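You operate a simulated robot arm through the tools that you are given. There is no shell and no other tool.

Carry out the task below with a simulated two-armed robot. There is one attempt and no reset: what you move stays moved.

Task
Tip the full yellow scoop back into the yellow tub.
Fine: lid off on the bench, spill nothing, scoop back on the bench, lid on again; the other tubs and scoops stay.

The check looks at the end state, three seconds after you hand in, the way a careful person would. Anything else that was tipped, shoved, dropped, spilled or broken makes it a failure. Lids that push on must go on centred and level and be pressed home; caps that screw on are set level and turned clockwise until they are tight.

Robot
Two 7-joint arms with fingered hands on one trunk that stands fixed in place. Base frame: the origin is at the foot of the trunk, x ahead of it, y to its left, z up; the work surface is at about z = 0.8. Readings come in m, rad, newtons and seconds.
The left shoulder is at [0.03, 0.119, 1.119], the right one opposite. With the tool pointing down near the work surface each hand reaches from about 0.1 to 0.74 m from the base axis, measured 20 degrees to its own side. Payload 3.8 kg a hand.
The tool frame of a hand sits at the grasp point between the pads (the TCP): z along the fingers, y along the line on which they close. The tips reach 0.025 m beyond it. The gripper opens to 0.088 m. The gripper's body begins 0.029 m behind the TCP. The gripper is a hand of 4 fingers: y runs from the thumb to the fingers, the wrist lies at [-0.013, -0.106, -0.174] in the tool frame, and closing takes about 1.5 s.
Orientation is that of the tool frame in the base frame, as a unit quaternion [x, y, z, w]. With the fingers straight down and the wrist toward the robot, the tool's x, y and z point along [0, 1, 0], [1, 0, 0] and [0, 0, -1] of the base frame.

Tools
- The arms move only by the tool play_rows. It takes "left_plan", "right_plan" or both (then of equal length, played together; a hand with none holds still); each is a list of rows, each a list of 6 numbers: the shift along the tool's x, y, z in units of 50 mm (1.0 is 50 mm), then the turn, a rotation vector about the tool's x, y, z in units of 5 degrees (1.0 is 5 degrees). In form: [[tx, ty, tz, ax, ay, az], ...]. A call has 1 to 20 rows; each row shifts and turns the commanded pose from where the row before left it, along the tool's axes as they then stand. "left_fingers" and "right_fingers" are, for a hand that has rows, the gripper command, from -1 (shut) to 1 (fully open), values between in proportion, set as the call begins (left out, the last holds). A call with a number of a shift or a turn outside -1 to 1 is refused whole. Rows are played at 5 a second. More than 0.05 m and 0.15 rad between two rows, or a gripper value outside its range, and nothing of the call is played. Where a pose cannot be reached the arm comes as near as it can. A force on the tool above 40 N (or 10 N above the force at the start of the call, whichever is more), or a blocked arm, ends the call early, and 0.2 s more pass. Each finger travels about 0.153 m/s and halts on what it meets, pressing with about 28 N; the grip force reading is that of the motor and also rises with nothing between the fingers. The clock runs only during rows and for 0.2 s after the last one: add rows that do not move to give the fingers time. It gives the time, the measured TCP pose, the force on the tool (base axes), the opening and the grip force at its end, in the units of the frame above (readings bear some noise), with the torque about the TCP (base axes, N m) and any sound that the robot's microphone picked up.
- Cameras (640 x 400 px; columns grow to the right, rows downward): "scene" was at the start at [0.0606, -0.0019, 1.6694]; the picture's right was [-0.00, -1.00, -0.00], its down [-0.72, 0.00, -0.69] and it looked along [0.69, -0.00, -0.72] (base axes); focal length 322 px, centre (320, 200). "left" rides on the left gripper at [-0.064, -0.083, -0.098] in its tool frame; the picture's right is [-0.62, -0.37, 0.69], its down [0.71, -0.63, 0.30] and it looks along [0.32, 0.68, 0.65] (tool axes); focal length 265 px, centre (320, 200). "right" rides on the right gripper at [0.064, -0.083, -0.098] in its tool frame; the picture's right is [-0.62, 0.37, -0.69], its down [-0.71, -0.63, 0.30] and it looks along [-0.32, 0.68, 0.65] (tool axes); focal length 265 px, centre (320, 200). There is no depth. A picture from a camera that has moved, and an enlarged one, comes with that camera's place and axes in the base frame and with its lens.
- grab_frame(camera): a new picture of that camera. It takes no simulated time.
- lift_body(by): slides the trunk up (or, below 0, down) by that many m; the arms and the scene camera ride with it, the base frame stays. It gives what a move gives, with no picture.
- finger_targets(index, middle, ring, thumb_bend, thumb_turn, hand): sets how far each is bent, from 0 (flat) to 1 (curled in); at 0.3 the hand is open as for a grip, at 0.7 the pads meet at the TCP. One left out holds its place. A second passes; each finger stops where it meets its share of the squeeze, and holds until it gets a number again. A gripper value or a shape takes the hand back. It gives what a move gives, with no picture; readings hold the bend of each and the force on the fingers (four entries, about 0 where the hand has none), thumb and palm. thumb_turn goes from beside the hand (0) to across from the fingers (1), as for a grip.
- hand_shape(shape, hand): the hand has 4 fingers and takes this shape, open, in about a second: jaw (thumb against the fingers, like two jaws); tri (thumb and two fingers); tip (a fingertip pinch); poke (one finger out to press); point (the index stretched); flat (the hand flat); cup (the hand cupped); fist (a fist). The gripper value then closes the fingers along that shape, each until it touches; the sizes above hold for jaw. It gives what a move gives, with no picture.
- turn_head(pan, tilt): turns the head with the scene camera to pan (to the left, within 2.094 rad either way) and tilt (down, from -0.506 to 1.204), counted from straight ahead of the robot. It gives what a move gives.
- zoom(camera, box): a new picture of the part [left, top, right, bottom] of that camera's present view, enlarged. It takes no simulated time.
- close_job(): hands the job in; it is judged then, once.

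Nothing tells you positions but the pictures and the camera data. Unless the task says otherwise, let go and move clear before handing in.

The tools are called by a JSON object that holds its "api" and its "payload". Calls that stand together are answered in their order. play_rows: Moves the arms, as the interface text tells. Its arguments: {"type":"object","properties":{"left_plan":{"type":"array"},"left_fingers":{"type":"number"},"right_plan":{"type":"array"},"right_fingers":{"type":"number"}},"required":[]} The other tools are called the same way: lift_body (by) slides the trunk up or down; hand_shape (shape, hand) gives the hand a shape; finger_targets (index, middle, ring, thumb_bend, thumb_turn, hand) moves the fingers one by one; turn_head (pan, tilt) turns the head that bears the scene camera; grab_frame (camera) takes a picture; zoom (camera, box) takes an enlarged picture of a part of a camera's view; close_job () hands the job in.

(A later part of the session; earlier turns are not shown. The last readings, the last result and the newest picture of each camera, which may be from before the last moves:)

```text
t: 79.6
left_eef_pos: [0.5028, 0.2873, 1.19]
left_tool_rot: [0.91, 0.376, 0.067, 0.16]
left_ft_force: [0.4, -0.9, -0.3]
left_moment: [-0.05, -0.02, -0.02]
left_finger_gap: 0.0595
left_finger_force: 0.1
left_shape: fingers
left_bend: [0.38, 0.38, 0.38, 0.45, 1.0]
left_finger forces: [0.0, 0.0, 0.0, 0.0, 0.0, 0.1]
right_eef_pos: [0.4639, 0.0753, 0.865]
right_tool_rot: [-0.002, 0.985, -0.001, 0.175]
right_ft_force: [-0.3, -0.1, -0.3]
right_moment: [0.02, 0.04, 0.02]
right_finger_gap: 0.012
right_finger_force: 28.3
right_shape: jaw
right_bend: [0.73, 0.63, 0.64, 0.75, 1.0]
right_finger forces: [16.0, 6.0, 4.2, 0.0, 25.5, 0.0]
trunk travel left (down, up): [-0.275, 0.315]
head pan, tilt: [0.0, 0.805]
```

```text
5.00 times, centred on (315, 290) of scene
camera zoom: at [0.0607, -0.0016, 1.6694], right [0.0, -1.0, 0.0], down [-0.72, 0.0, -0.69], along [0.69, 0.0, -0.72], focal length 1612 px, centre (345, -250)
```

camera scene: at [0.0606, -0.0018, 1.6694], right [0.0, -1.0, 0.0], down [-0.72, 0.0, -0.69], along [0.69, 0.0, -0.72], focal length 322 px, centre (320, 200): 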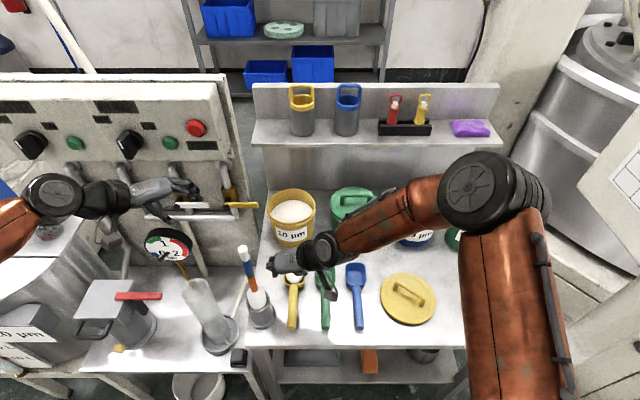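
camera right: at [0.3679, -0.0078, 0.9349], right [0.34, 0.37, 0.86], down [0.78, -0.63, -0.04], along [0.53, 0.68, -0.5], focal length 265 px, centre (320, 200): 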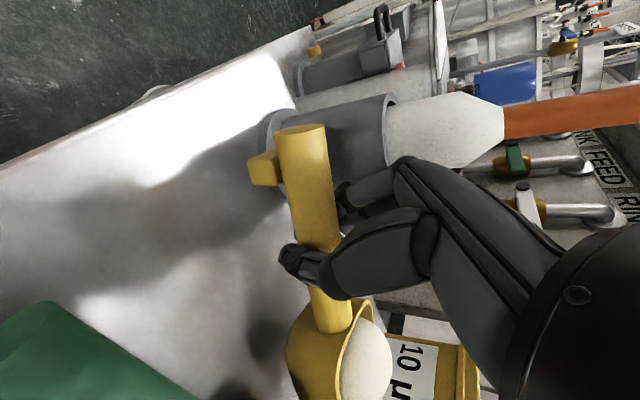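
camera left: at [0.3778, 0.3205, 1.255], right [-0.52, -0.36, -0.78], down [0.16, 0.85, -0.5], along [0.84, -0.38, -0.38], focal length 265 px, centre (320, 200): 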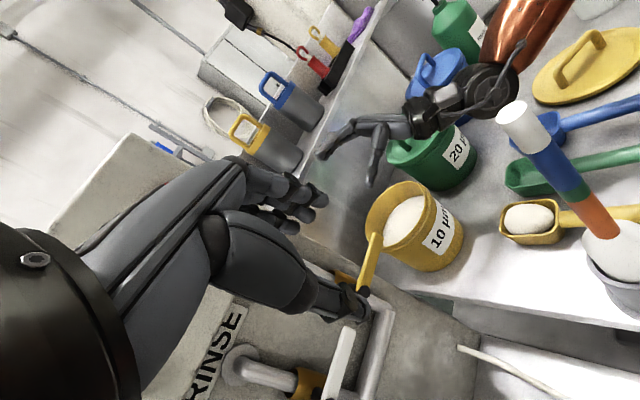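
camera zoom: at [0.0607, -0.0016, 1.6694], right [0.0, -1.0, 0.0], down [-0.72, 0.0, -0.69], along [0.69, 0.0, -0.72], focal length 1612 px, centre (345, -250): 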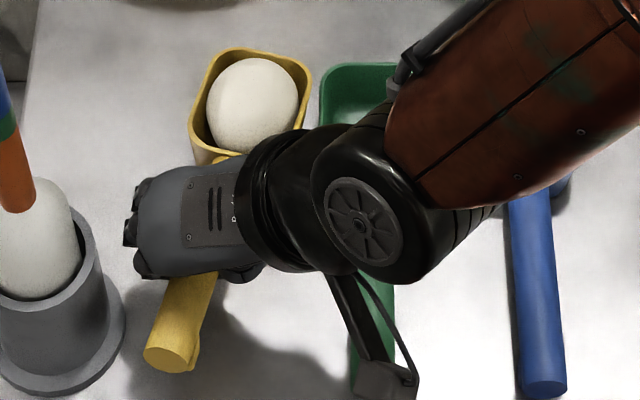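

The bowl rim is level to within a few degrees and the powder is steady. The scoop points about 12° right of the hand's forward direction, which I'll allow for. Next I'll lift straight up to z ≈ 1.0.

{"api": "play_rows", "payload": {"right_plan": [[-0.046, 0, -0.127, 0, 0, 0], [-0.0923, 0, -0.254, 0, 0, 0], [-0.0923, 0, -0.254, 0, 0, 0], [-0.0923, 0, -0.254, 0, 0, 0], [-0.0923, 0, -0.254, 0, 0, 0], [-0.0923, 0, -0.254, 0, 0, 0], [-0.0923, 0, -0.254, 0, 0, 0], [-0.0923, 0, -0.254, 0, 0, 0], [-0.0923, 0, -0.254, 0, 0, 0], [-0.0923, 0, -0.254, 0, 0, 0], [-0.046, 0, -0.127, 0, 0, 0], [0, 0, 0, 0, 0, 0]]}}

{"api": "grab_frame", "payload": {"camera": "scene"}}

{"api": "grab_frame", "payload": {"camera": "left"}}

{"api": "grab_frame", "payload": {"camera": "right"}}

```text
t: 82.2
left_eef_pos: [0.5035, 0.2871, 1.1898]
left_tool_rot: [0.91, 0.376, 0.066, 0.159]
left_ft_force: [0.4, -0.8, 0.4]
left_moment: [0.03, 0.03, -0.05]
left_finger_gap: 0.0595
left_finger_force: 0.0
left_shape: fingers
left_bend: [0.38, 0.38, 0.38, 0.45, 1.0]
left_finger forces: [0.1, 0.0, 0.0, 0.1, 0.0, 0.0]
right_eef_pos: [0.4616, 0.0736, 1.0001]
right_tool_rot: [-0.001, 0.985, -0.001, 0.175]
right_ft_force: [0.1, 0.4, -0.7]
right_moment: [0.01, 0.03, 0.0]
right_finger_gap: 0.0124
right_finger_force: 28.1
right_shape: jaw
right_bend: [0.73, 0.63, 0.64, 0.75, 0.99]
right_finger forces: [15.8, 5.9, 4.1, 0.1, 25.0, 0.0]
trunk travel left (down, up): [-0.275, 0.315]
head pan, tilt: [0.0, 0.805]
```

```text
taken
camera scene: at [0.0607, -0.0016, 1.6694], right [0.0, -1.0, 0.0], down [-0.72, 0.0, -0.69], along [0.69, 0.0, -0.72], focal length 322 px, centre (320, 200)
```

scene: 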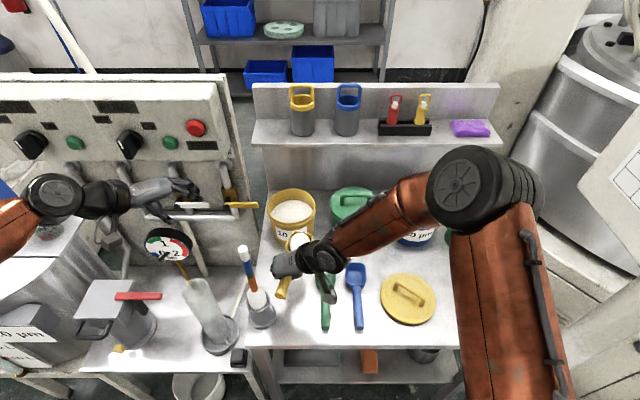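

```text
taken
camera left: at [0.3781, 0.321, 1.2547], right [-0.52, -0.36, -0.78], down [0.16, 0.85, -0.5], along [0.84, -0.38, -0.38], focal length 265 px, centre (320, 200)
```

left: 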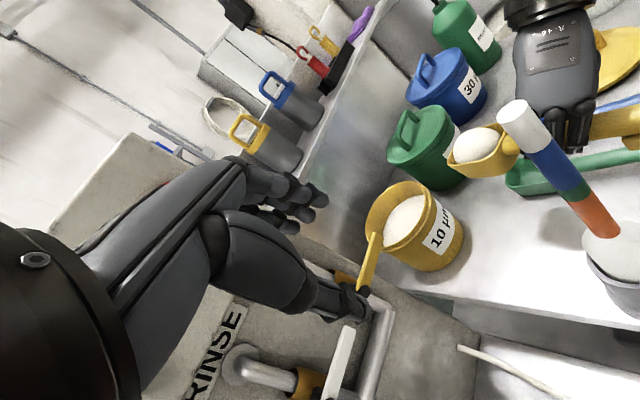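

```text
taken
camera right: at [0.3669, -0.0086, 1.0714], right [0.34, 0.37, 0.86], down [0.78, -0.63, -0.04], along [0.53, 0.68, -0.5], focal length 265 px, centre (320, 200)
```

right: 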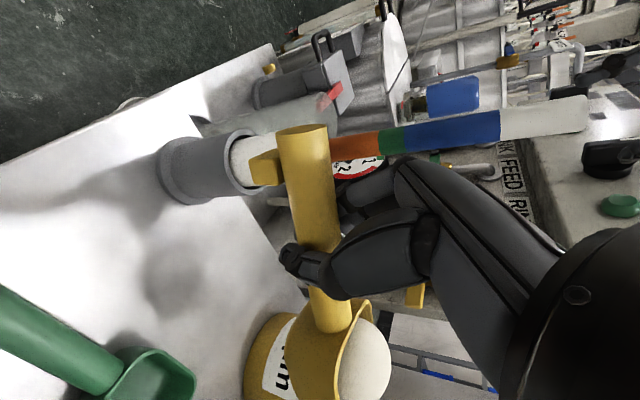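

The powder is still level. I'll move the scoop slowly forward until the bowl is over the tub opening.

{"api": "play_rows", "payload": {"right_plan": [[-0.12, 0.024, 0.051, 0, 0, 0], [-0.242, 0.047, 0.103, 0, 0, 0], [-0.242, 0.047, 0.103, 0, 0, 0], [-0.242, 0.047, 0.103, 0, 0, 0], [-0.242, 0.047, 0.103, 0, 0, 0], [-0.242, 0.047, 0.103, 0, 0, 0], [-0.242, 0.047, 0.103, 0, 0, 0], [-0.242, 0.047, 0.103, 0, 0, 0], [-0.242, 0.047, 0.103, 0, 0, 0], [-0.242, 0.047, 0.103, 0, 0, 0], [-0.242, 0.047, 0.103, 0, 0, 0], [-0.242, 0.047, 0.103, 0, 0, 0], [-0.242, 0.047, 0.103, 0, 0, 0], [-0.242, 0.047, 0.103, 0, 0, 0], [-0.12, 0.024, 0.051, 0, 0, 0], [0, 0, 0, 0, 0, 0]]}}

{"api": "zoom", "payload": {"camera": "scene", "box": [240, 160, 380, 280]}}

{"api": "zoom", "payload": {"camera": "left", "box": [340, 80, 560, 300]}}

{"api": "grab_frame", "payload": {"camera": "right"}}

```text
t: 85.6
left_eef_pos: [0.503, 0.2869, 1.1913]
left_tool_rot: [0.91, 0.377, 0.066, 0.16]
left_ft_force: [0.2, 0.4, -0.2]
left_moment: [-0.01, 0.01, -0.03]
left_finger_gap: 0.0592
left_finger_force: 0.0
left_shape: fingers
left_bend: [0.38, 0.38, 0.38, 0.45, 1.0]
left_finger forces: [0.0, 0.0, 0.0, 0.1, 0.1, 0.0]
right_eef_pos: [0.6466, 0.1089, 0.9905]
right_tool_rot: [-0.001, 0.985, -0.001, 0.175]
right_ft_force: [0.4, 0.1, 0.0]
right_moment: [0.0, 0.07, -0.02]
right_finger_gap: 0.0127
right_finger_force: 27.7
right_shape: jaw
right_bend: [0.73, 0.63, 0.64, 0.76, 0.99]
right_finger forces: [15.5, 5.3, 4.0, 0.0, 24.5, 0.1]
trunk travel left (down, up): [-0.275, 0.315]
head pan, tilt: [0.0, 0.805]
```

```text
3.33 times, centred on (310, 220) of scene
camera zoom: at [0.0607, -0.0017, 1.6694], right [0.0, -1.0, 0.0], down [-0.72, 0.0, -0.69], along [0.69, 0.0, -0.72], focal length 1074 px, centre (353, 133)
```

zoom: 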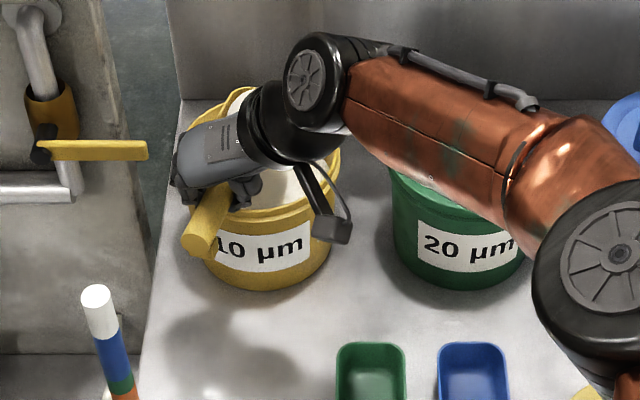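

```text
1.82 times, centred on (450, 190) of left
camera zoom: at [0.3781, 0.321, 1.2547], right [-0.52, -0.36, -0.78], down [0.16, 0.85, -0.5], along [0.84, -0.38, -0.38], focal length 483 px, centre (84, 218)
```

zoom: 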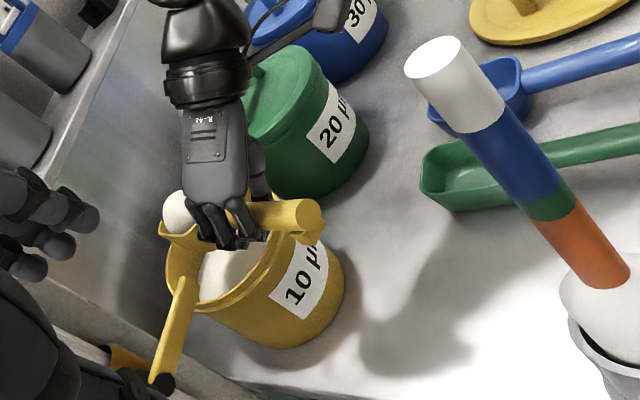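

```text
taken
camera right: at [0.5511, 0.0262, 1.0612], right [0.34, 0.37, 0.86], down [0.78, -0.63, -0.04], along [0.53, 0.68, -0.5], focal length 265 px, centre (320, 200)
```

right: 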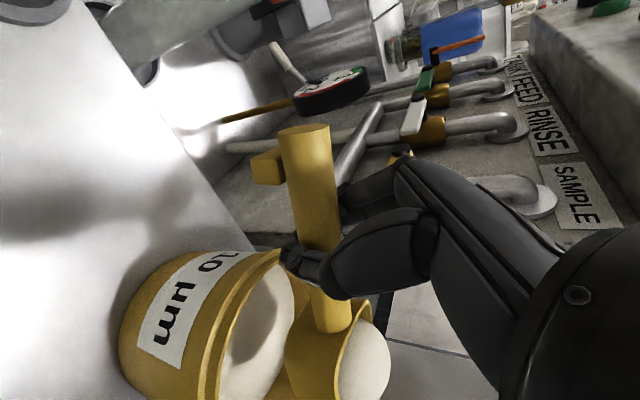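

The bowl is over the tub opening. I'll start tipping with a slow roll to the right about the handle axis, first 42°, and look.

{"api": "play_rows", "payload": {"right_plan": [[0, 0, 0, -0.551, -0.125, 0.2], [0, 0, 0, -0.551, -0.125, 0.2], [0, 0, 0, -0.551, -0.125, 0.2], [0, 0, 0, -0.551, -0.125, 0.2], [0, 0, 0, -0.551, -0.125, 0.2], [0, 0, 0, -0.551, -0.125, 0.2], [0, 0, 0, -0.551, -0.125, 0.2], [0, 0, 0, -0.551, -0.125, 0.2], [0, 0, 0, -0.551, -0.125, 0.2], [0, 0, 0, -0.551, -0.125, 0.2], [0, 0, 0, -0.551, -0.125, 0.2], [0, 0, 0, -0.551, -0.125, 0.2], [0, 0, 0, -0.551, -0.125, 0.2], [0, 0, 0, -0.551, -0.125, 0.2], [0, 0, 0, 0, 0, 0]]}}

{"api": "zoom", "payload": {"camera": "scene", "box": [240, 160, 380, 280]}}

{"api": "zoom", "payload": {"camera": "left", "box": [340, 80, 560, 300]}}

{"api": "grab_frame", "payload": {"camera": "right"}}

```text
t: 88.8
left_eef_pos: [0.5028, 0.2863, 1.1903]
left_tool_rot: [0.91, 0.376, 0.066, 0.16]
left_ft_force: [0.2, -0.3, -0.4]
left_moment: [-0.05, -0.02, -0.06]
left_finger_gap: 0.0597
left_finger_force: 0.0
left_shape: fingers
left_bend: [0.38, 0.38, 0.38, 0.45, 1.0]
left_finger forces: [0.0, 0.1, 0.0, 0.1, 0.1, 0.0]
right_eef_pos: [0.6454, 0.1087, 0.9916]
right_tool_rot: [0.059, 0.907, 0.345, 0.236]
right_ft_force: [0.3, 0.1, -0.5]
right_moment: [0.0, 0.05, 0.02]
right_finger_gap: 0.0133
right_finger_force: 27.7
right_shape: jaw
right_bend: [0.74, 0.63, 0.64, 0.77, 0.99]
right_finger forces: [15.2, 4.4, 3.6, 0.0, 23.6, 0.0]
trunk travel left (down, up): [-0.275, 0.315]
head pan, tilt: [0.0, 0.805]
```

```text
3.33 times, centred on (310, 220) of scene
camera zoom: at [0.0607, -0.0017, 1.6694], right [0.0, -1.0, 0.0], down [-0.72, 0.0, -0.69], along [0.69, 0.0, -0.72], focal length 1074 px, centre (353, 133)
```

zoom: 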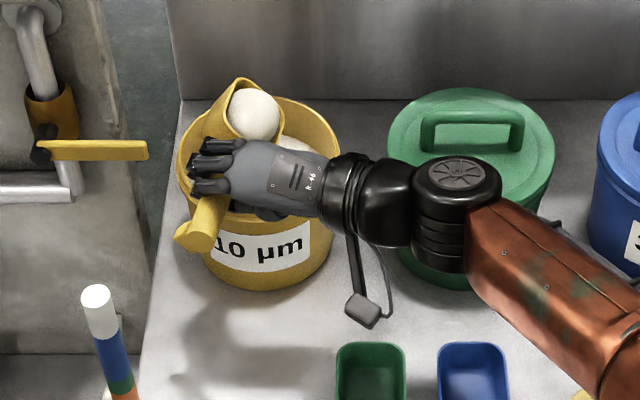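

```text
1.82 times, centred on (450, 190) of left
camera zoom: at [0.3781, 0.321, 1.2547], right [-0.52, -0.36, -0.78], down [0.16, 0.85, -0.5], along [0.84, -0.38, -0.38], focal length 483 px, centre (84, 218)
```

zoom: 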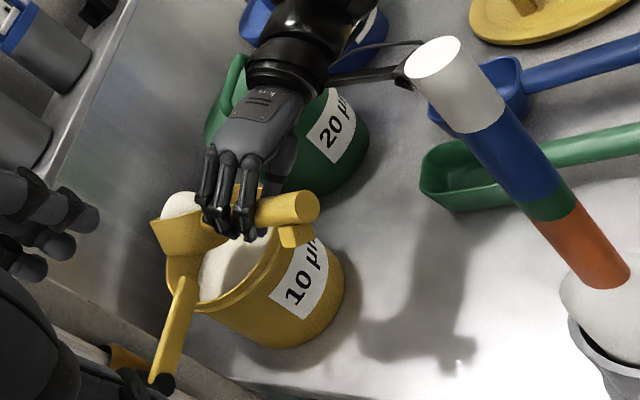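

```text
taken
camera right: at [0.5468, 0.0052, 0.9762], right [0.2, -0.3, 0.93], down [0.81, -0.49, -0.33], along [0.55, 0.82, 0.15], focal length 265 px, centre (320, 200)
```

right: 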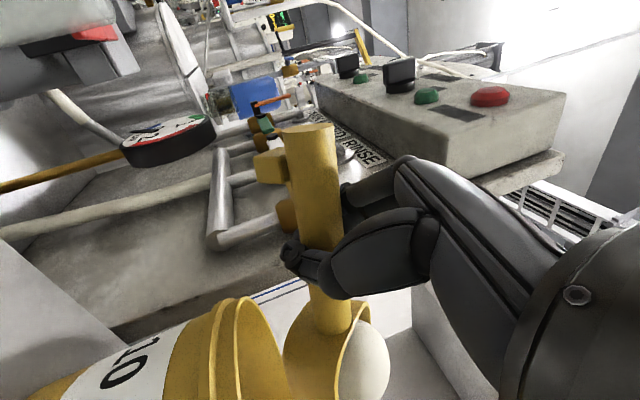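

The powder is behaving as one mound and is still in the bowl, which is clearly above the opening. I'll lower 15 mm to shorten the drop and roll on to 60°.

{"api": "play_rows", "payload": {"right_plan": [[0.058, -0.098, 0.098, 0, 0, 0], [0.058, -0.098, 0.098, 0, 0, 0], [0, 0, 0, -0.551, -0.125, 0.2], [0, 0, 0, -0.551, -0.125, 0.2], [0, 0, 0, -0.551, -0.125, 0.2], [0, 0, 0, -0.551, -0.125, 0.2], [0, 0, 0, -0.551, -0.125, 0.2], [0, 0, 0, -0.551, -0.125, 0.2], [0, 0, 0, 0, 0, 0]]}}

{"api": "zoom", "payload": {"camera": "scene", "box": [240, 160, 380, 280]}}

{"api": "zoom", "payload": {"camera": "left", "box": [340, 80, 560, 300]}}

```text
t: 90.8
left_eef_pos: [0.5017, 0.2864, 1.1896]
left_tool_rot: [0.91, 0.377, 0.066, 0.16]
left_ft_force: [1.0, 0.0, -0.7]
left_moment: [-0.01, -0.02, 0.01]
left_finger_gap: 0.0594
left_finger_force: 0.2
left_shape: fingers
left_bend: [0.38, 0.38, 0.38, 0.45, 1.0]
left_finger forces: [0.0, 0.0, 0.0, 0.0, 0.0, 0.0]
right_eef_pos: [0.6342, 0.1079, 0.9838]
right_tool_rot: [0.082, 0.835, 0.482, 0.253]
right_ft_force: [-0.6, 0.2, -0.8]
right_moment: [0.02, 0.03, 0.0]
right_finger_gap: 0.0135
right_finger_force: 28.0
right_shape: jaw
right_bend: [0.74, 0.64, 0.64, 0.77, 0.99]
right_finger forces: [15.3, 3.9, 3.6, 0.0, 23.2, 0.0]
right hand out of reach, approached as far as the arm can: row 7, 8
trunk travel left (down, up): [-0.275, 0.315]
head pan, tilt: [0.0, 0.805]
```

```text
3.33 times, centred on (310, 220) of scene
camera zoom: at [0.0607, -0.0017, 1.6694], right [0.0, -1.0, 0.0], down [-0.72, 0.0, -0.69], along [0.69, 0.0, -0.72], focal length 1074 px, centre (353, 133)
```

zoom: 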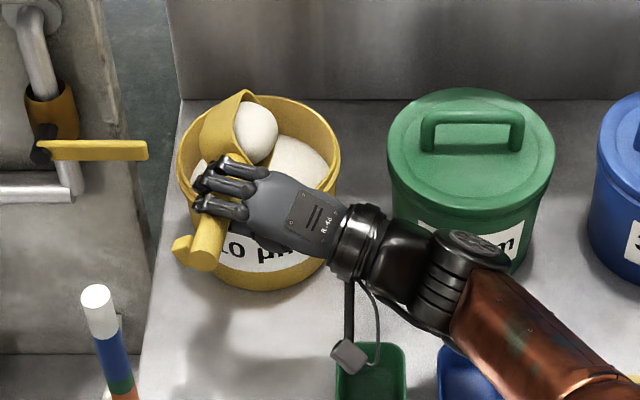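

```text
1.82 times, centred on (450, 190) of left
camera zoom: at [0.3781, 0.321, 1.2547], right [-0.52, -0.36, -0.78], down [0.16, 0.85, -0.5], along [0.84, -0.38, -0.38], focal length 483 px, centre (84, 218)
```

zoom: 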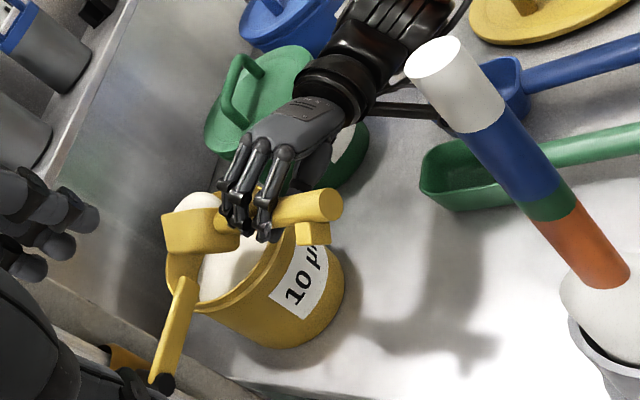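

The mound is still in the bowl at a 60° roll, and the arm is at its reach limit for this attitude. I'll shift 2 cm left toward the tub's centre and start adding nose-down pitch, which also brings the wrist back.

{"api": "play_rows", "payload": {"right_plan": [[0.076, 0.104, 0.153, 0, 0, 0], [0.076, 0.104, 0.153, 0, 0, 0], [-0.034, 0.083, -0.04, 0.119, 0.293, 0.51], [-0.034, 0.083, -0.04, 0.119, 0.293, 0.51], [-0.034, 0.083, -0.04, 0.119, 0.293, 0.51], [-0.034, 0.083, -0.04, 0.119, 0.293, 0.51], [-0.034, 0.083, -0.04, 0.119, 0.293, 0.51], [0, 0, 0, 0, 0, 0]]}}

{"api": "zoom", "payload": {"camera": "scene", "box": [240, 160, 380, 280]}}

{"api": "zoom", "payload": {"camera": "left", "box": [340, 80, 560, 300]}}

```text
t: 92.6
left_eef_pos: [0.5022, 0.2866, 1.1902]
left_tool_rot: [0.91, 0.377, 0.066, 0.159]
left_ft_force: [-0.7, -0.4, -0.1]
left_moment: [-0.02, 0.03, -0.01]
left_finger_gap: 0.0594
left_finger_force: 0.1
left_shape: fingers
left_bend: [0.38, 0.38, 0.38, 0.45, 1.0]
left_finger forces: [0.0, 0.0, 0.0, 0.0, 0.0, 0.0]
right_eef_pos: [0.6343, 0.1282, 1.0084]
right_tool_rot: [0.151, 0.847, 0.489, 0.142]
right_ft_force: [0.5, 0.2, -0.2]
right_moment: [-0.03, 0.05, 0.0]
right_finger_gap: 0.0134
right_finger_force: 27.4
right_shape: jaw
right_bend: [0.74, 0.64, 0.64, 0.77, 0.99]
right_finger forces: [15.1, 3.9, 3.4, 0.0, 22.7, 0.0]
trunk travel left (down, up): [-0.275, 0.315]
head pan, tilt: [0.0, 0.805]
```

```text
3.33 times, centred on (310, 220) of scene
camera zoom: at [0.0607, -0.0017, 1.6694], right [0.0, -1.0, 0.0], down [-0.72, 0.0, -0.69], along [0.69, 0.0, -0.72], focal length 1074 px, centre (353, 133)
```

zoom: 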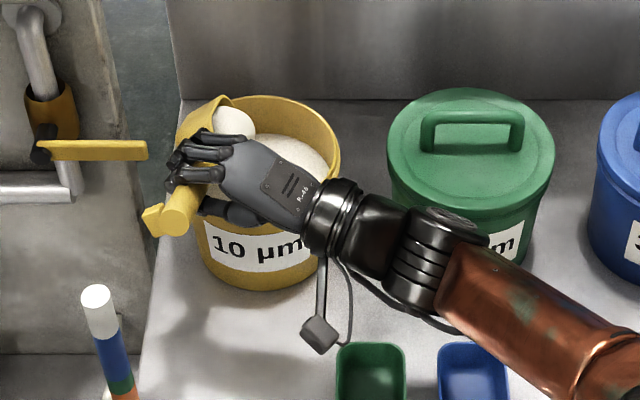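

```text
1.82 times, centred on (450, 190) of left
camera zoom: at [0.3781, 0.321, 1.2547], right [-0.52, -0.36, -0.78], down [0.16, 0.85, -0.5], along [0.84, -0.38, -0.38], focal length 483 px, centre (84, 218)
```

zoom: 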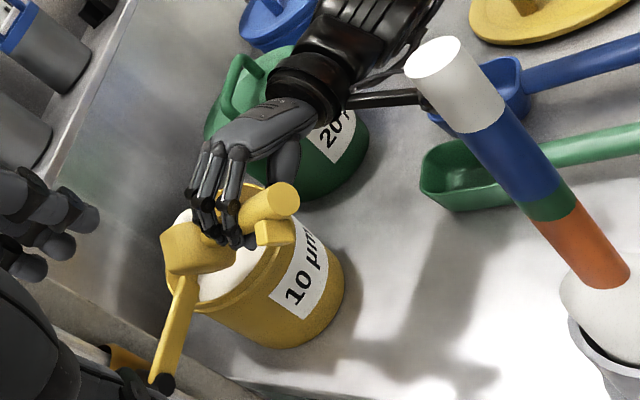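

No reach problem now, and the bowl is well over the opening. I'll keep rolling and pitching together in small steps.

{"api": "play_rows", "payload": {"right_plan": [[-0.021, 0.059, -0.021, -0.459, 0.035, 0.554], [-0.021, 0.059, -0.021, -0.459, 0.035, 0.554], [-0.021, 0.059, -0.021, -0.459, 0.035, 0.554], [-0.021, 0.059, -0.021, -0.459, 0.035, 0.554], [-0.021, 0.059, -0.021, -0.459, 0.035, 0.554], [-0.021, 0.059, -0.021, -0.459, 0.035, 0.554], [0, 0, 0, 0, 0, 0]]}}

{"api": "zoom", "payload": {"camera": "scene", "box": [240, 160, 380, 280]}}

{"api": "zoom", "payload": {"camera": "left", "box": [340, 80, 560, 300]}}

```text
t: 94.2
left_eef_pos: [0.5032, 0.2864, 1.1899]
left_tool_rot: [0.911, 0.376, 0.066, 0.159]
left_ft_force: [0.1, -0.1, -0.3]
left_moment: [0.01, -0.03, -0.03]
left_finger_gap: 0.0593
left_finger_force: 0.1
left_shape: fingers
left_bend: [0.38, 0.38, 0.38, 0.45, 1.0]
left_finger forces: [0.1, 0.1, 0.0, 0.0, 0.1, 0.1]
right_eef_pos: [0.6418, 0.1255, 1.0281]
right_tool_rot: [0.25, 0.753, 0.603, 0.08]
right_ft_force: [-0.5, -0.4, -0.5]
right_moment: [0.0, 0.04, 0.01]
right_finger_gap: 0.0134
right_finger_force: 27.8
right_shape: jaw
right_bend: [0.74, 0.73, 0.64, 0.78, 0.99]
right_finger forces: [15.3, 3.5, 3.1, 0.0, 22.3, 0.0]
trunk travel left (down, up): [-0.275, 0.315]
head pan, tilt: [0.0, 0.805]
```

```text
3.33 times, centred on (310, 220) of scene
camera zoom: at [0.0607, -0.0016, 1.6694], right [0.0, -1.0, 0.0], down [-0.72, 0.0, -0.69], along [0.69, 0.0, -0.72], focal length 1074 px, centre (353, 133)
```

zoom: 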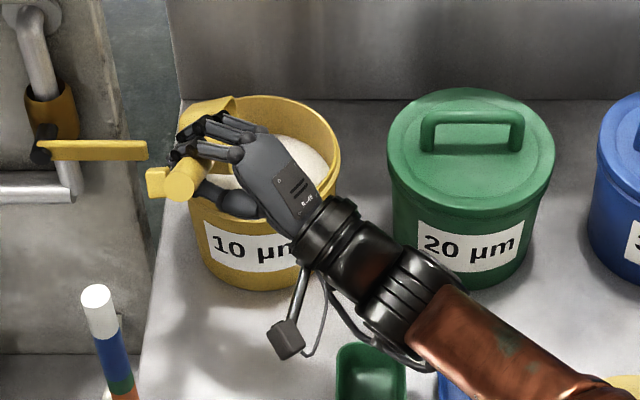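

```text
1.82 times, centred on (450, 190) of left
camera zoom: at [0.3781, 0.321, 1.2547], right [-0.52, -0.36, -0.78], down [0.16, 0.85, -0.5], along [0.84, -0.38, -0.38], focal length 483 px, centre (84, 218)
```

zoom: 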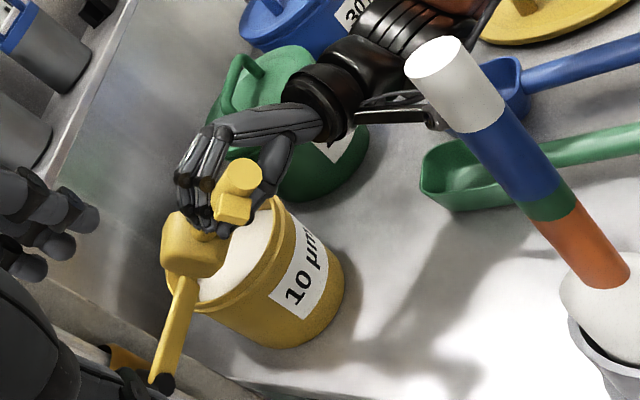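

{"api": "zoom", "payload": {"camera": "scene", "box": [275, 180, 350, 250]}}

{"api": "zoom", "payload": {"camera": "left", "box": [380, 130, 500, 260]}}

{"api": "grab_frame", "payload": {"camera": "right"}}

```text
5.71 times, centred on (312, 215) of scene
camera zoom: at [0.0607, -0.0016, 1.6694], right [0.0, -1.0, 0.0], down [-0.72, 0.0, -0.69], along [0.69, 0.0, -0.72], focal length 1842 px, centre (363, 114)
```

zoom: 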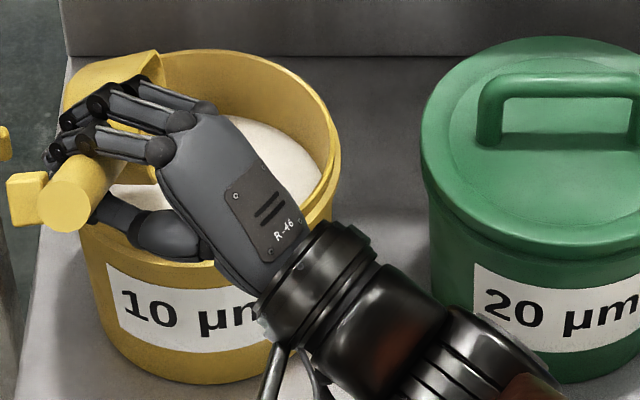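

```text
3.08 times, centred on (440, 195) of left
camera zoom: at [0.3781, 0.321, 1.2547], right [-0.52, -0.36, -0.78], down [0.16, 0.85, -0.5], along [0.84, -0.38, -0.38], focal length 817 px, centre (-49, 215)
```

zoom: 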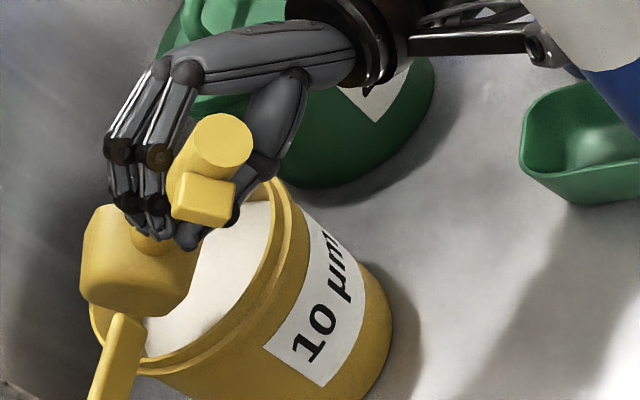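

```text
taken
camera right: at [0.521, 0.059, 0.9851], right [0.35, -0.84, 0.42], down [0.57, -0.16, -0.81], along [0.74, 0.52, 0.42], focal length 265 px, centre (320, 200)
```

right: 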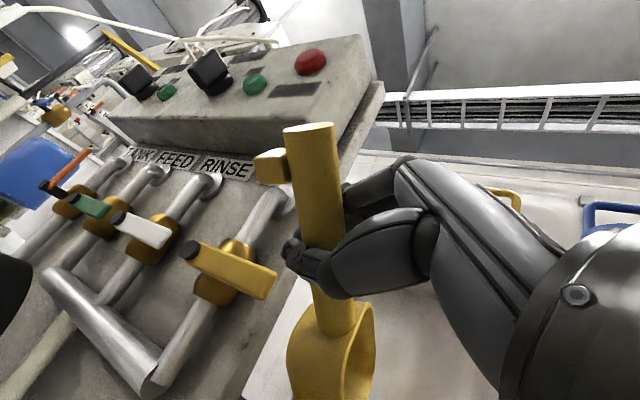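

{"api": "zoom", "payload": {"camera": "right", "box": [250, 260, 430, 400]}}

{"api": "zoom", "payload": {"camera": "scene", "box": [230, 180, 400, 345]}}

```text
2.86 times, centred on (340, 330) of right
camera zoom: at [0.521, 0.059, 0.9851], right [0.35, -0.84, 0.42], down [0.57, -0.16, -0.81], along [0.74, 0.52, 0.42], focal length 758 px, centre (263, -171)
```

zoom: 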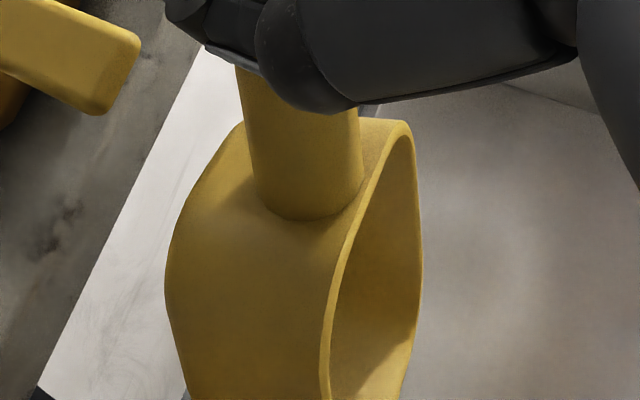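

```text
2.42 times, centred on (315, 262) of scene
camera zoom: at [0.0607, -0.0016, 1.6694], right [0.0, -1.0, 0.0], down [-0.72, 0.0, -0.69], along [0.69, 0.0, -0.72], focal length 782 px, centre (332, 48)
```

zoom: 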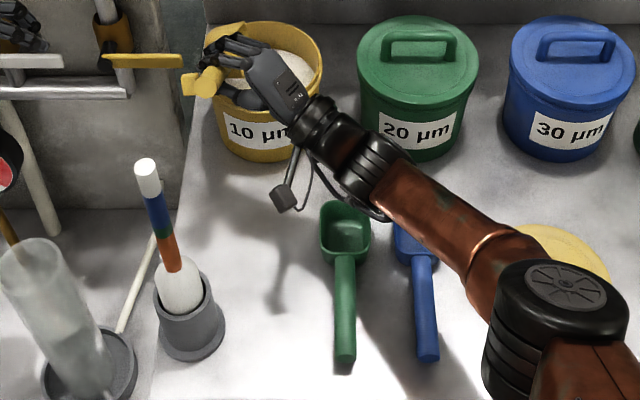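

The bowl looks empty in the right camera and the mound has gone into the tub. I'll roll a little further and hold briefly so nothing is left in it.

{"api": "play_rows", "payload": {"right_plan": [[-0.015, 0.064, 0, -0.421, -0.091, 0.577], [-0.015, 0.064, 0, -0.421, -0.091, 0.577], [-0.015, 0.064, 0, -0.421, -0.091, 0.577], [-0.015, 0.064, 0, -0.421, -0.091, 0.577], [-0.015, 0.064, 0, -0.421, -0.091, 0.577], [-0.015, 0.064, 0, -0.421, -0.091, 0.577], [0, 0, 0, 0, 0, 0], [0, 0, 0, 0, 0, 0], [0, 0, 0, 0, 0, 0], [0, 0, 0, 0, 0, 0]]}}

{"api": "grab_frame", "payload": {"camera": "scene"}}

{"api": "zoom", "payload": {"camera": "left", "box": [380, 130, 500, 260]}}

{"api": "zoom", "payload": {"camera": "right", "box": [250, 260, 430, 400]}}

```text
t: 96.4
left_eef_pos: [0.5027, 0.2876, 1.1902]
left_tool_rot: [0.91, 0.376, 0.066, 0.159]
left_ft_force: [0.6, -0.4, 0.2]
left_moment: [0.0, 0.01, -0.03]
left_finger_gap: 0.0593
left_finger_force: 0.0
left_shape: fingers
left_bend: [0.38, 0.38, 0.38, 0.45, 1.0]
left_finger forces: [0.1, 0.1, 0.0, 0.1, 0.1, 0.0]
right_eef_pos: [0.6519, 0.1246, 1.0437]
right_tool_rot: [0.363, 0.635, 0.681, 0.031]
right_ft_force: [0.5, 0.8, -0.4]
right_moment: [0.01, 0.04, 0.02]
right_finger_gap: 0.0115
right_finger_force: 28.0
right_shape: jaw
right_bend: [0.74, 0.74, 0.71, 0.81, 1.0]
right_finger forces: [10.4, 0.1, 1.6, 0.1, 8.7, 0.1]
trunk travel left (down, up): [-0.275, 0.315]
head pan, tilt: [0.0, 0.805]
```

```text
taken
camera scene: at [0.0607, -0.0016, 1.6694], right [0.0, -1.0, 0.0], down [-0.72, 0.0, -0.69], along [0.69, 0.0, -0.72], focal length 322 px, centre (320, 200)
```

scene: 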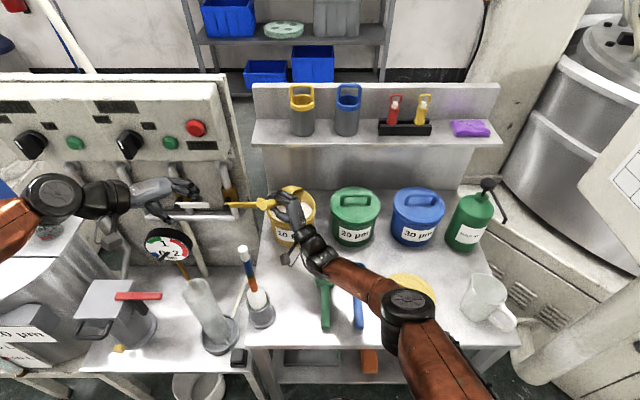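

```text
3.08 times, centred on (440, 195) of left
camera zoom: at [0.3781, 0.3211, 1.2547], right [-0.52, -0.36, -0.78], down [0.16, 0.85, -0.5], along [0.84, -0.38, -0.38], focal length 817 px, centre (-49, 215)
```

zoom: 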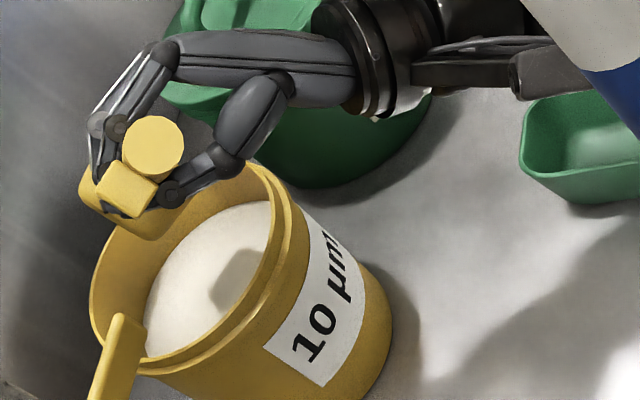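

```text
2.86 times, centred on (340, 330) of right
camera zoom: at [0.5165, 0.0899, 1.0055], right [0.24, -0.97, 0.1], down [0.43, 0.02, -0.9], along [0.87, 0.26, 0.41], focal length 758 px, centre (263, -171)
```

zoom: 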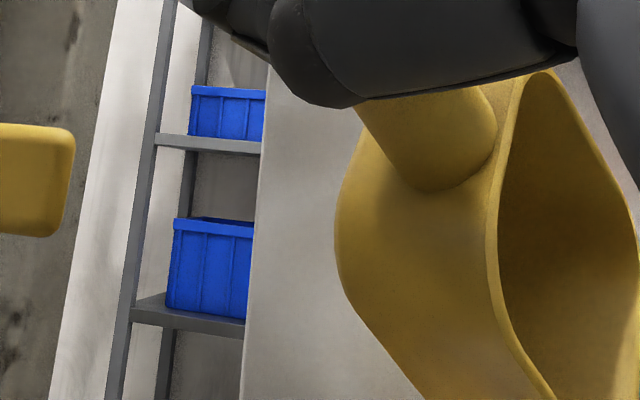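

The scoop is shifting in the grip as the hand turns (finger forces dropped), so I'll stop and look at exactly how it's held.

{"api": "zoom", "payload": {"camera": "scene", "box": [250, 170, 350, 250]}}

{"api": "grab_frame", "payload": {"camera": "right"}}

{"api": "grab_frame", "payload": {"camera": "left"}}

```text
5.00 times, centred on (300, 210) of scene
camera zoom: at [0.0607, -0.0016, 1.6694], right [0.0, -1.0, 0.0], down [-0.72, 0.0, -0.69], along [0.69, 0.0, -0.72], focal length 1612 px, centre (420, 150)
```

zoom: 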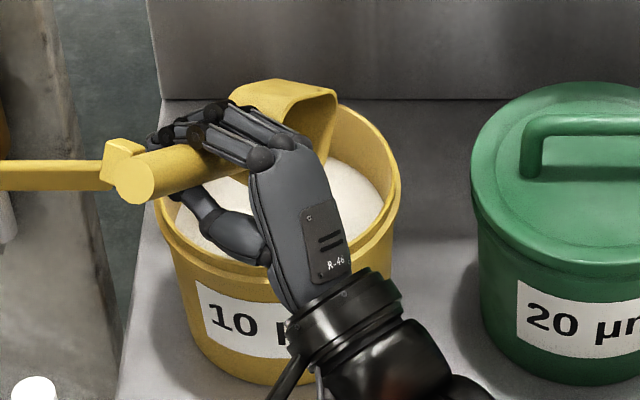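

```text
taken
camera right: at [0.5165, 0.0899, 1.0055], right [0.24, -0.97, 0.1], down [0.43, 0.02, -0.9], along [0.87, 0.26, 0.41], focal length 265 px, centre (320, 200)
```

right: 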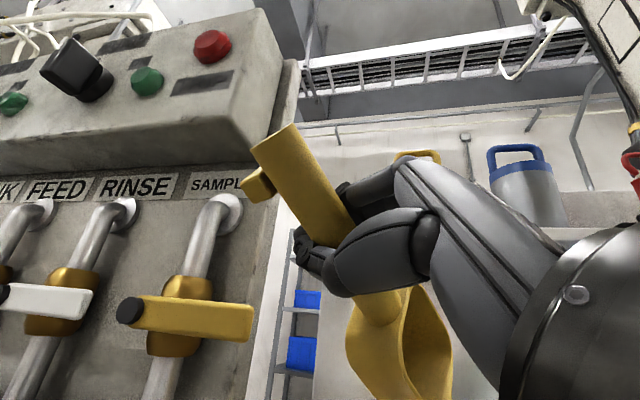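

```text
taken
camera left: at [0.3781, 0.3211, 1.2547], right [-0.52, -0.36, -0.78], down [0.16, 0.85, -0.5], along [0.84, -0.38, -0.38], focal length 265 px, centre (320, 200)
```

left: 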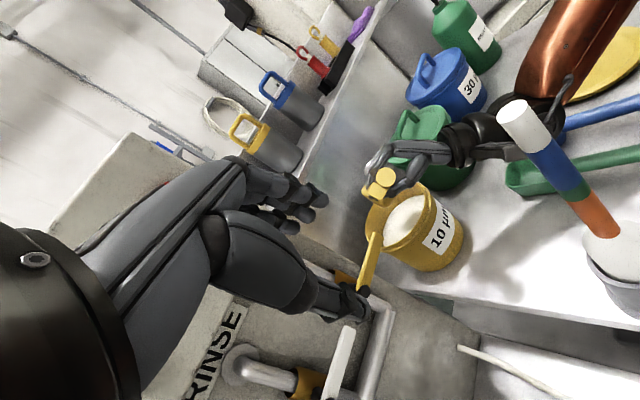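

The powder is in the tub and the scoop is empty. It only pivoted about 15° in the grip, now lying flush along the fingers. I'll lift it clear, draw back, and then unwind the rotation slowly.

{"api": "play_rows", "payload": {"right_plan": [[0.121, 0.237, -0.019, 0, 0, 0], [0.121, 0.237, -0.019, 0, 0, 0], [0.121, 0.237, -0.019, 0, 0, 0], [0.22, -0.126, -0.16, 0, 0, 0], [0.22, -0.126, -0.16, 0, 0, 0], [0.22, -0.126, -0.16, 0, 0, 0], [0.22, -0.126, -0.16, 0, 0, 0], [0, 0, 0, 0.421, 0.091, -0.577], [0, 0, 0, 0.421, 0.091, -0.577], [0, 0, 0, 0.421, 0.091, -0.577], [0, 0, 0, 0.421, 0.091, -0.577], [0, 0, 0, 0.421, 0.091, -0.577], [0, 0, 0, 0.421, 0.091, -0.577], [0, 0, 0, 0.459, -0.035, -0.554], [0, 0, 0, 0.459, -0.035, -0.554], [0, 0, 0, 0.459, -0.035, -0.554], [0, 0, 0, 0.459, -0.035, -0.554], [0, 0, 0, 0.459, -0.035, -0.554], [0, 0, 0, 0.459, -0.035, -0.554], [0, 0, 0, 0, 0, 0]]}}

{"api": "grab_frame", "payload": {"camera": "scene"}}

{"api": "zoom", "payload": {"camera": "left", "box": [340, 80, 560, 300]}}

{"api": "grab_frame", "payload": {"camera": "right"}}

```text
t: 100.6
left_eef_pos: [0.5019, 0.2878, 1.1904]
left_tool_rot: [0.91, 0.376, 0.066, 0.16]
left_ft_force: [0.2, -0.2, 0.5]
left_moment: [-0.04, 0.01, 0.0]
left_finger_gap: 0.0596
left_finger_force: 0.0
left_shape: fingers
left_bend: [0.38, 0.38, 0.38, 0.45, 1.0]
left_finger forces: [0.0, 0.0, 0.0, 0.0, 0.0, 0.0]
right_eef_pos: [0.592, 0.1247, 1.0844]
right_tool_rot: [0.15, 0.848, 0.489, 0.142]
right_ft_force: [0.4, 0.6, -0.2]
right_moment: [0.04, 0.05, -0.03]
right_finger_gap: 0.0111
right_finger_force: 28.2
right_shape: jaw
right_bend: [0.73, 0.74, 0.71, 0.81, 1.0]
right_finger forces: [9.2, 0.0, 1.6, 0.0, 8.6, 0.0]
trunk travel left (down, up): [-0.275, 0.315]
head pan, tilt: [0.0, 0.805]
```

```text
taken
camera scene: at [0.0607, -0.0017, 1.6694], right [0.0, -1.0, 0.0], down [-0.72, 0.0, -0.69], along [0.69, 0.0, -0.72], focal length 322 px, centre (320, 200)
```

scene: 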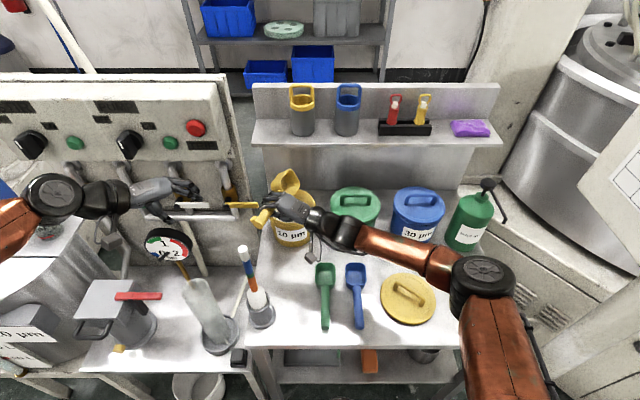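

```text
1.82 times, centred on (450, 190) of left
camera zoom: at [0.3781, 0.321, 1.2547], right [-0.52, -0.36, -0.78], down [0.16, 0.85, -0.5], along [0.84, -0.38, -0.38], focal length 483 px, centre (84, 218)
```

zoom: 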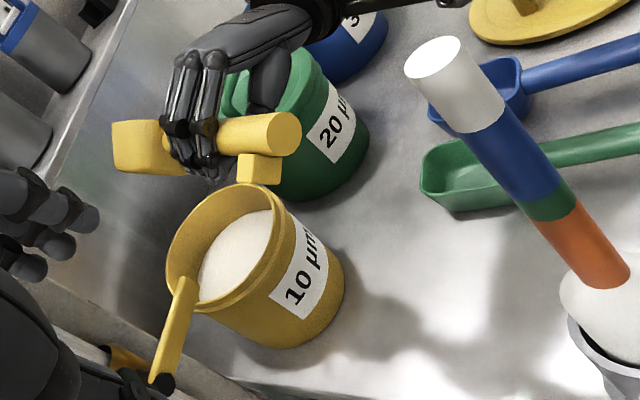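

```text
taken
camera right: at [0.4847, 0.0332, 1.0518], right [0.34, -0.61, 0.71], down [0.7, -0.34, -0.63], along [0.63, 0.71, 0.31], focal length 265 px, centre (320, 200)
```

right: 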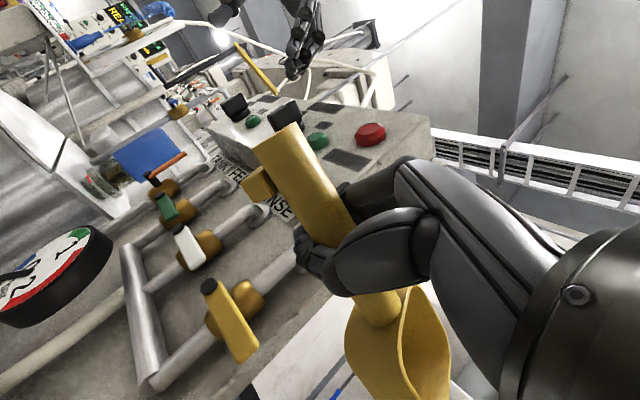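

The scoop is empty and stable in the hand, and nothing is on the bench. I'll continue unwinding to the upright orientation.

{"api": "play_rows", "payload": {"right_plan": [[0, 0, 0, -0.119, -0.293, -0.51], [0, 0, 0, -0.119, -0.293, -0.51], [0, 0, 0, -0.119, -0.293, -0.51], [0, 0, 0, -0.119, -0.293, -0.51], [0, 0, 0, -0.119, -0.293, -0.51], [0, 0, 0, 0.551, 0.125, -0.2], [0, 0, 0, 0.551, 0.125, -0.2], [0, 0, 0, 0.551, 0.125, -0.2], [0, 0, 0, 0.551, 0.125, -0.2], [0, 0, 0, 0.551, 0.125, -0.2], [0, 0, 0, 0.551, 0.125, -0.2], [0, 0, 0, 0.551, 0.125, -0.2], [0, 0, 0, 0.551, 0.125, -0.2], [0, 0, 0, 0.551, 0.125, -0.2], [0, 0, 0, 0.551, 0.125, -0.2], [0, 0, 0, 0.551, 0.125, -0.2], [0, 0, 0, 0.551, 0.125, -0.2], [0, 0, 0, 0.551, 0.125, -0.2], [0, 0, 0, 0.551, 0.125, -0.2], [0, 0, 0, 0.551, 0.125, -0.2]]}}

{"api": "play_rows", "payload": {"right_plan": [[0, 0, 0, 0.551, 0.125, -0.2], [0, 0, 0, 0.551, 0.125, -0.2], [0, 0, 0, 0.551, 0.125, -0.2], [0, 0, 0, 0.551, 0.125, -0.2], [0, 0, 0, 0.551, 0.125, -0.2], [0, 0, 0, 0, 0, 0], [0, 0, 0, 0, 0, 0]]}}

{"api": "grab_frame", "payload": {"camera": "scene"}}

{"api": "zoom", "payload": {"camera": "left", "box": [340, 50, 560, 270]}}

{"api": "grab_frame", "payload": {"camera": "right"}}

```text
t: 104.8
left_eef_pos: [0.5019, 0.286, 1.1902]
left_tool_rot: [0.91, 0.376, 0.066, 0.161]
left_ft_force: [-0.4, -0.3, 0.0]
left_moment: [-0.03, 0.0, 0.02]
left_finger_gap: 0.0593
left_finger_force: 0.1
left_shape: fingers
left_bend: [0.38, 0.38, 0.38, 0.45, 1.0]
left_finger forces: [0.1, 0.0, 0.0, 0.1, 0.0, 0.0]
right_eef_pos: [0.5931, 0.1244, 1.0841]
right_tool_rot: [0.02, 0.972, 0.124, 0.2]
right_ft_force: [-0.5, 0.2, -0.2]
right_moment: [0.01, 0.1, 0.01]
right_finger_gap: 0.0112
right_finger_force: 27.9
right_shape: jaw
right_bend: [0.73, 0.74, 0.71, 0.81, 1.0]
right_finger forces: [7.4, 0.1, 2.0, 0.0, 8.0, 0.0]
trunk travel left (down, up): [-0.275, 0.315]
head pan, tilt: [0.0, 0.805]
```

```text
t: 106.4
left_eef_pos: [0.5015, 0.2869, 1.1902]
left_tool_rot: [0.91, 0.377, 0.067, 0.16]
left_ft_force: [0.0, -0.5, 0.5]
left_moment: [0.01, -0.02, 0.0]
left_finger_gap: 0.0593
left_finger_force: 0.0
left_shape: fingers
left_bend: [0.38, 0.38, 0.38, 0.45, 1.0]
left_finger forces: [0.0, 0.0, 0.1, 0.0, 0.0, 0.0]
right_eef_pos: [0.5928, 0.1232, 1.0842]
right_tool_rot: [-0.001, 0.985, -0.001, 0.175]
right_ft_force: [0.6, -0.2, 0.0]
right_moment: [0.01, 0.06, -0.01]
right_finger_gap: 0.0113
right_finger_force: 27.7
right_shape: jaw
right_bend: [0.73, 0.74, 0.71, 0.81, 1.0]
right_finger forces: [7.0, 0.0, 2.2, 0.1, 7.7, 0.0]
trunk travel left (down, up): [-0.275, 0.315]
head pan, tilt: [0.0, 0.805]
```

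```text
taken
camera scene: at [0.0607, -0.0014, 1.6694], right [0.0, -1.0, 0.0], down [-0.72, 0.0, -0.69], along [0.69, 0.0, -0.72], focal length 322 px, centre (320, 200)
```

scene: 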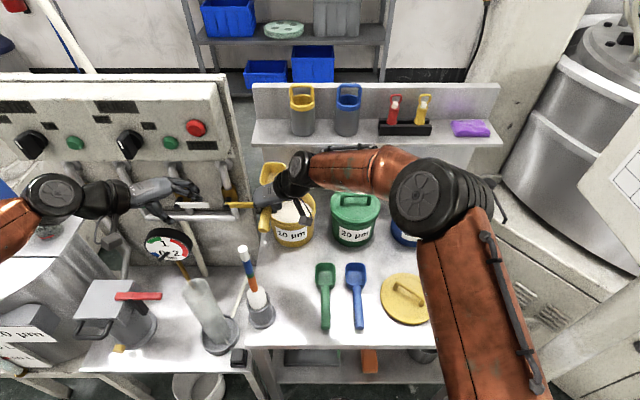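

```text
1.82 times, centred on (450, 160) of left
camera zoom: at [0.378, 0.3212, 1.2547], right [-0.52, -0.36, -0.78], down [0.16, 0.85, -0.5], along [0.84, -0.38, -0.38], focal length 483 px, centre (84, 273)
```

zoom: 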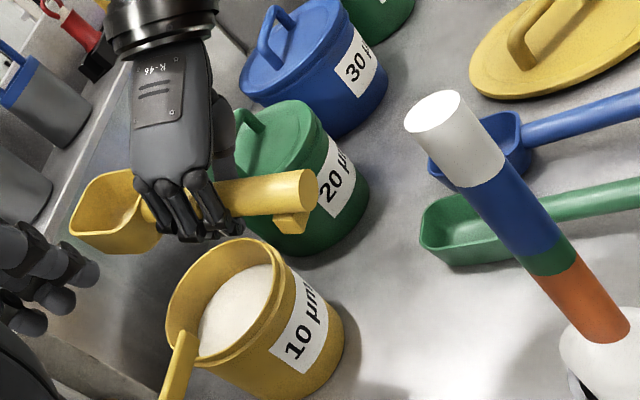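

```text
taken
camera right: at [0.4975, 0.0407, 1.1536], right [0.34, 0.37, 0.86], down [0.78, -0.63, -0.04], along [0.53, 0.68, -0.5], focal length 265 px, centre (320, 200)
```

right: 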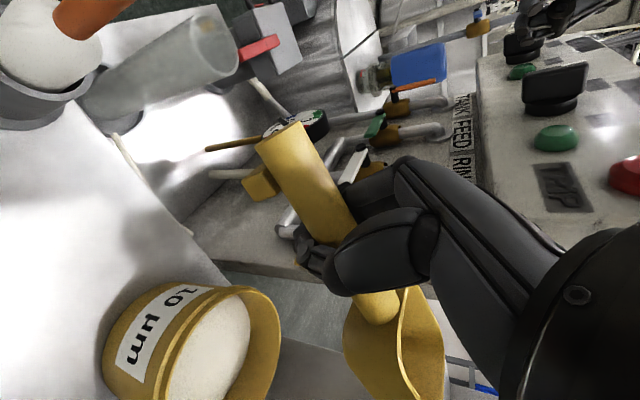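

{"api": "zoom", "payload": {"camera": "scene", "box": [240, 150, 330, 240]}}

{"api": "zoom", "payload": {"camera": "left", "box": [360, 90, 480, 190]}}

```text
4.44 times, centred on (285, 195) of scene
camera zoom: at [0.0607, -0.0014, 1.6694], right [0.0, -1.0, 0.0], down [-0.72, 0.0, -0.69], along [0.69, 0.0, -0.72], focal length 1433 px, centre (476, 222)
```

zoom: 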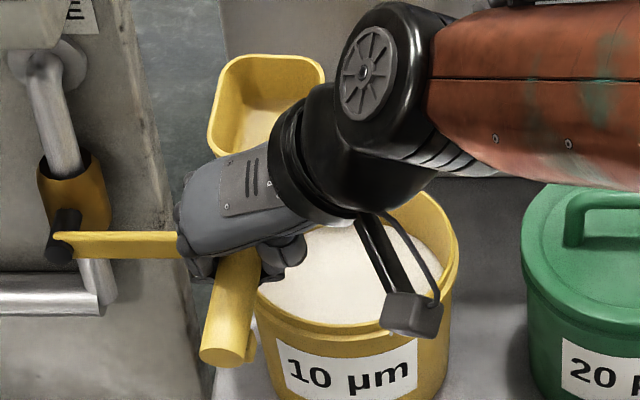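

```text
4.00 times, centred on (420, 140) of left
camera zoom: at [0.378, 0.3212, 1.2547], right [-0.52, -0.36, -0.78], down [0.16, 0.85, -0.5], along [0.84, -0.38, -0.38], focal length 1062 px, centre (-80, 440)
```

zoom: 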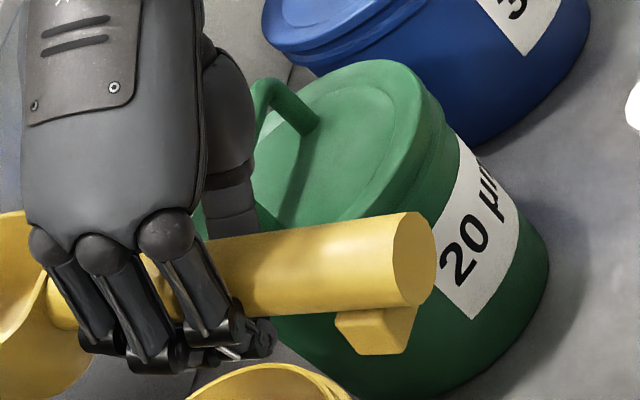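

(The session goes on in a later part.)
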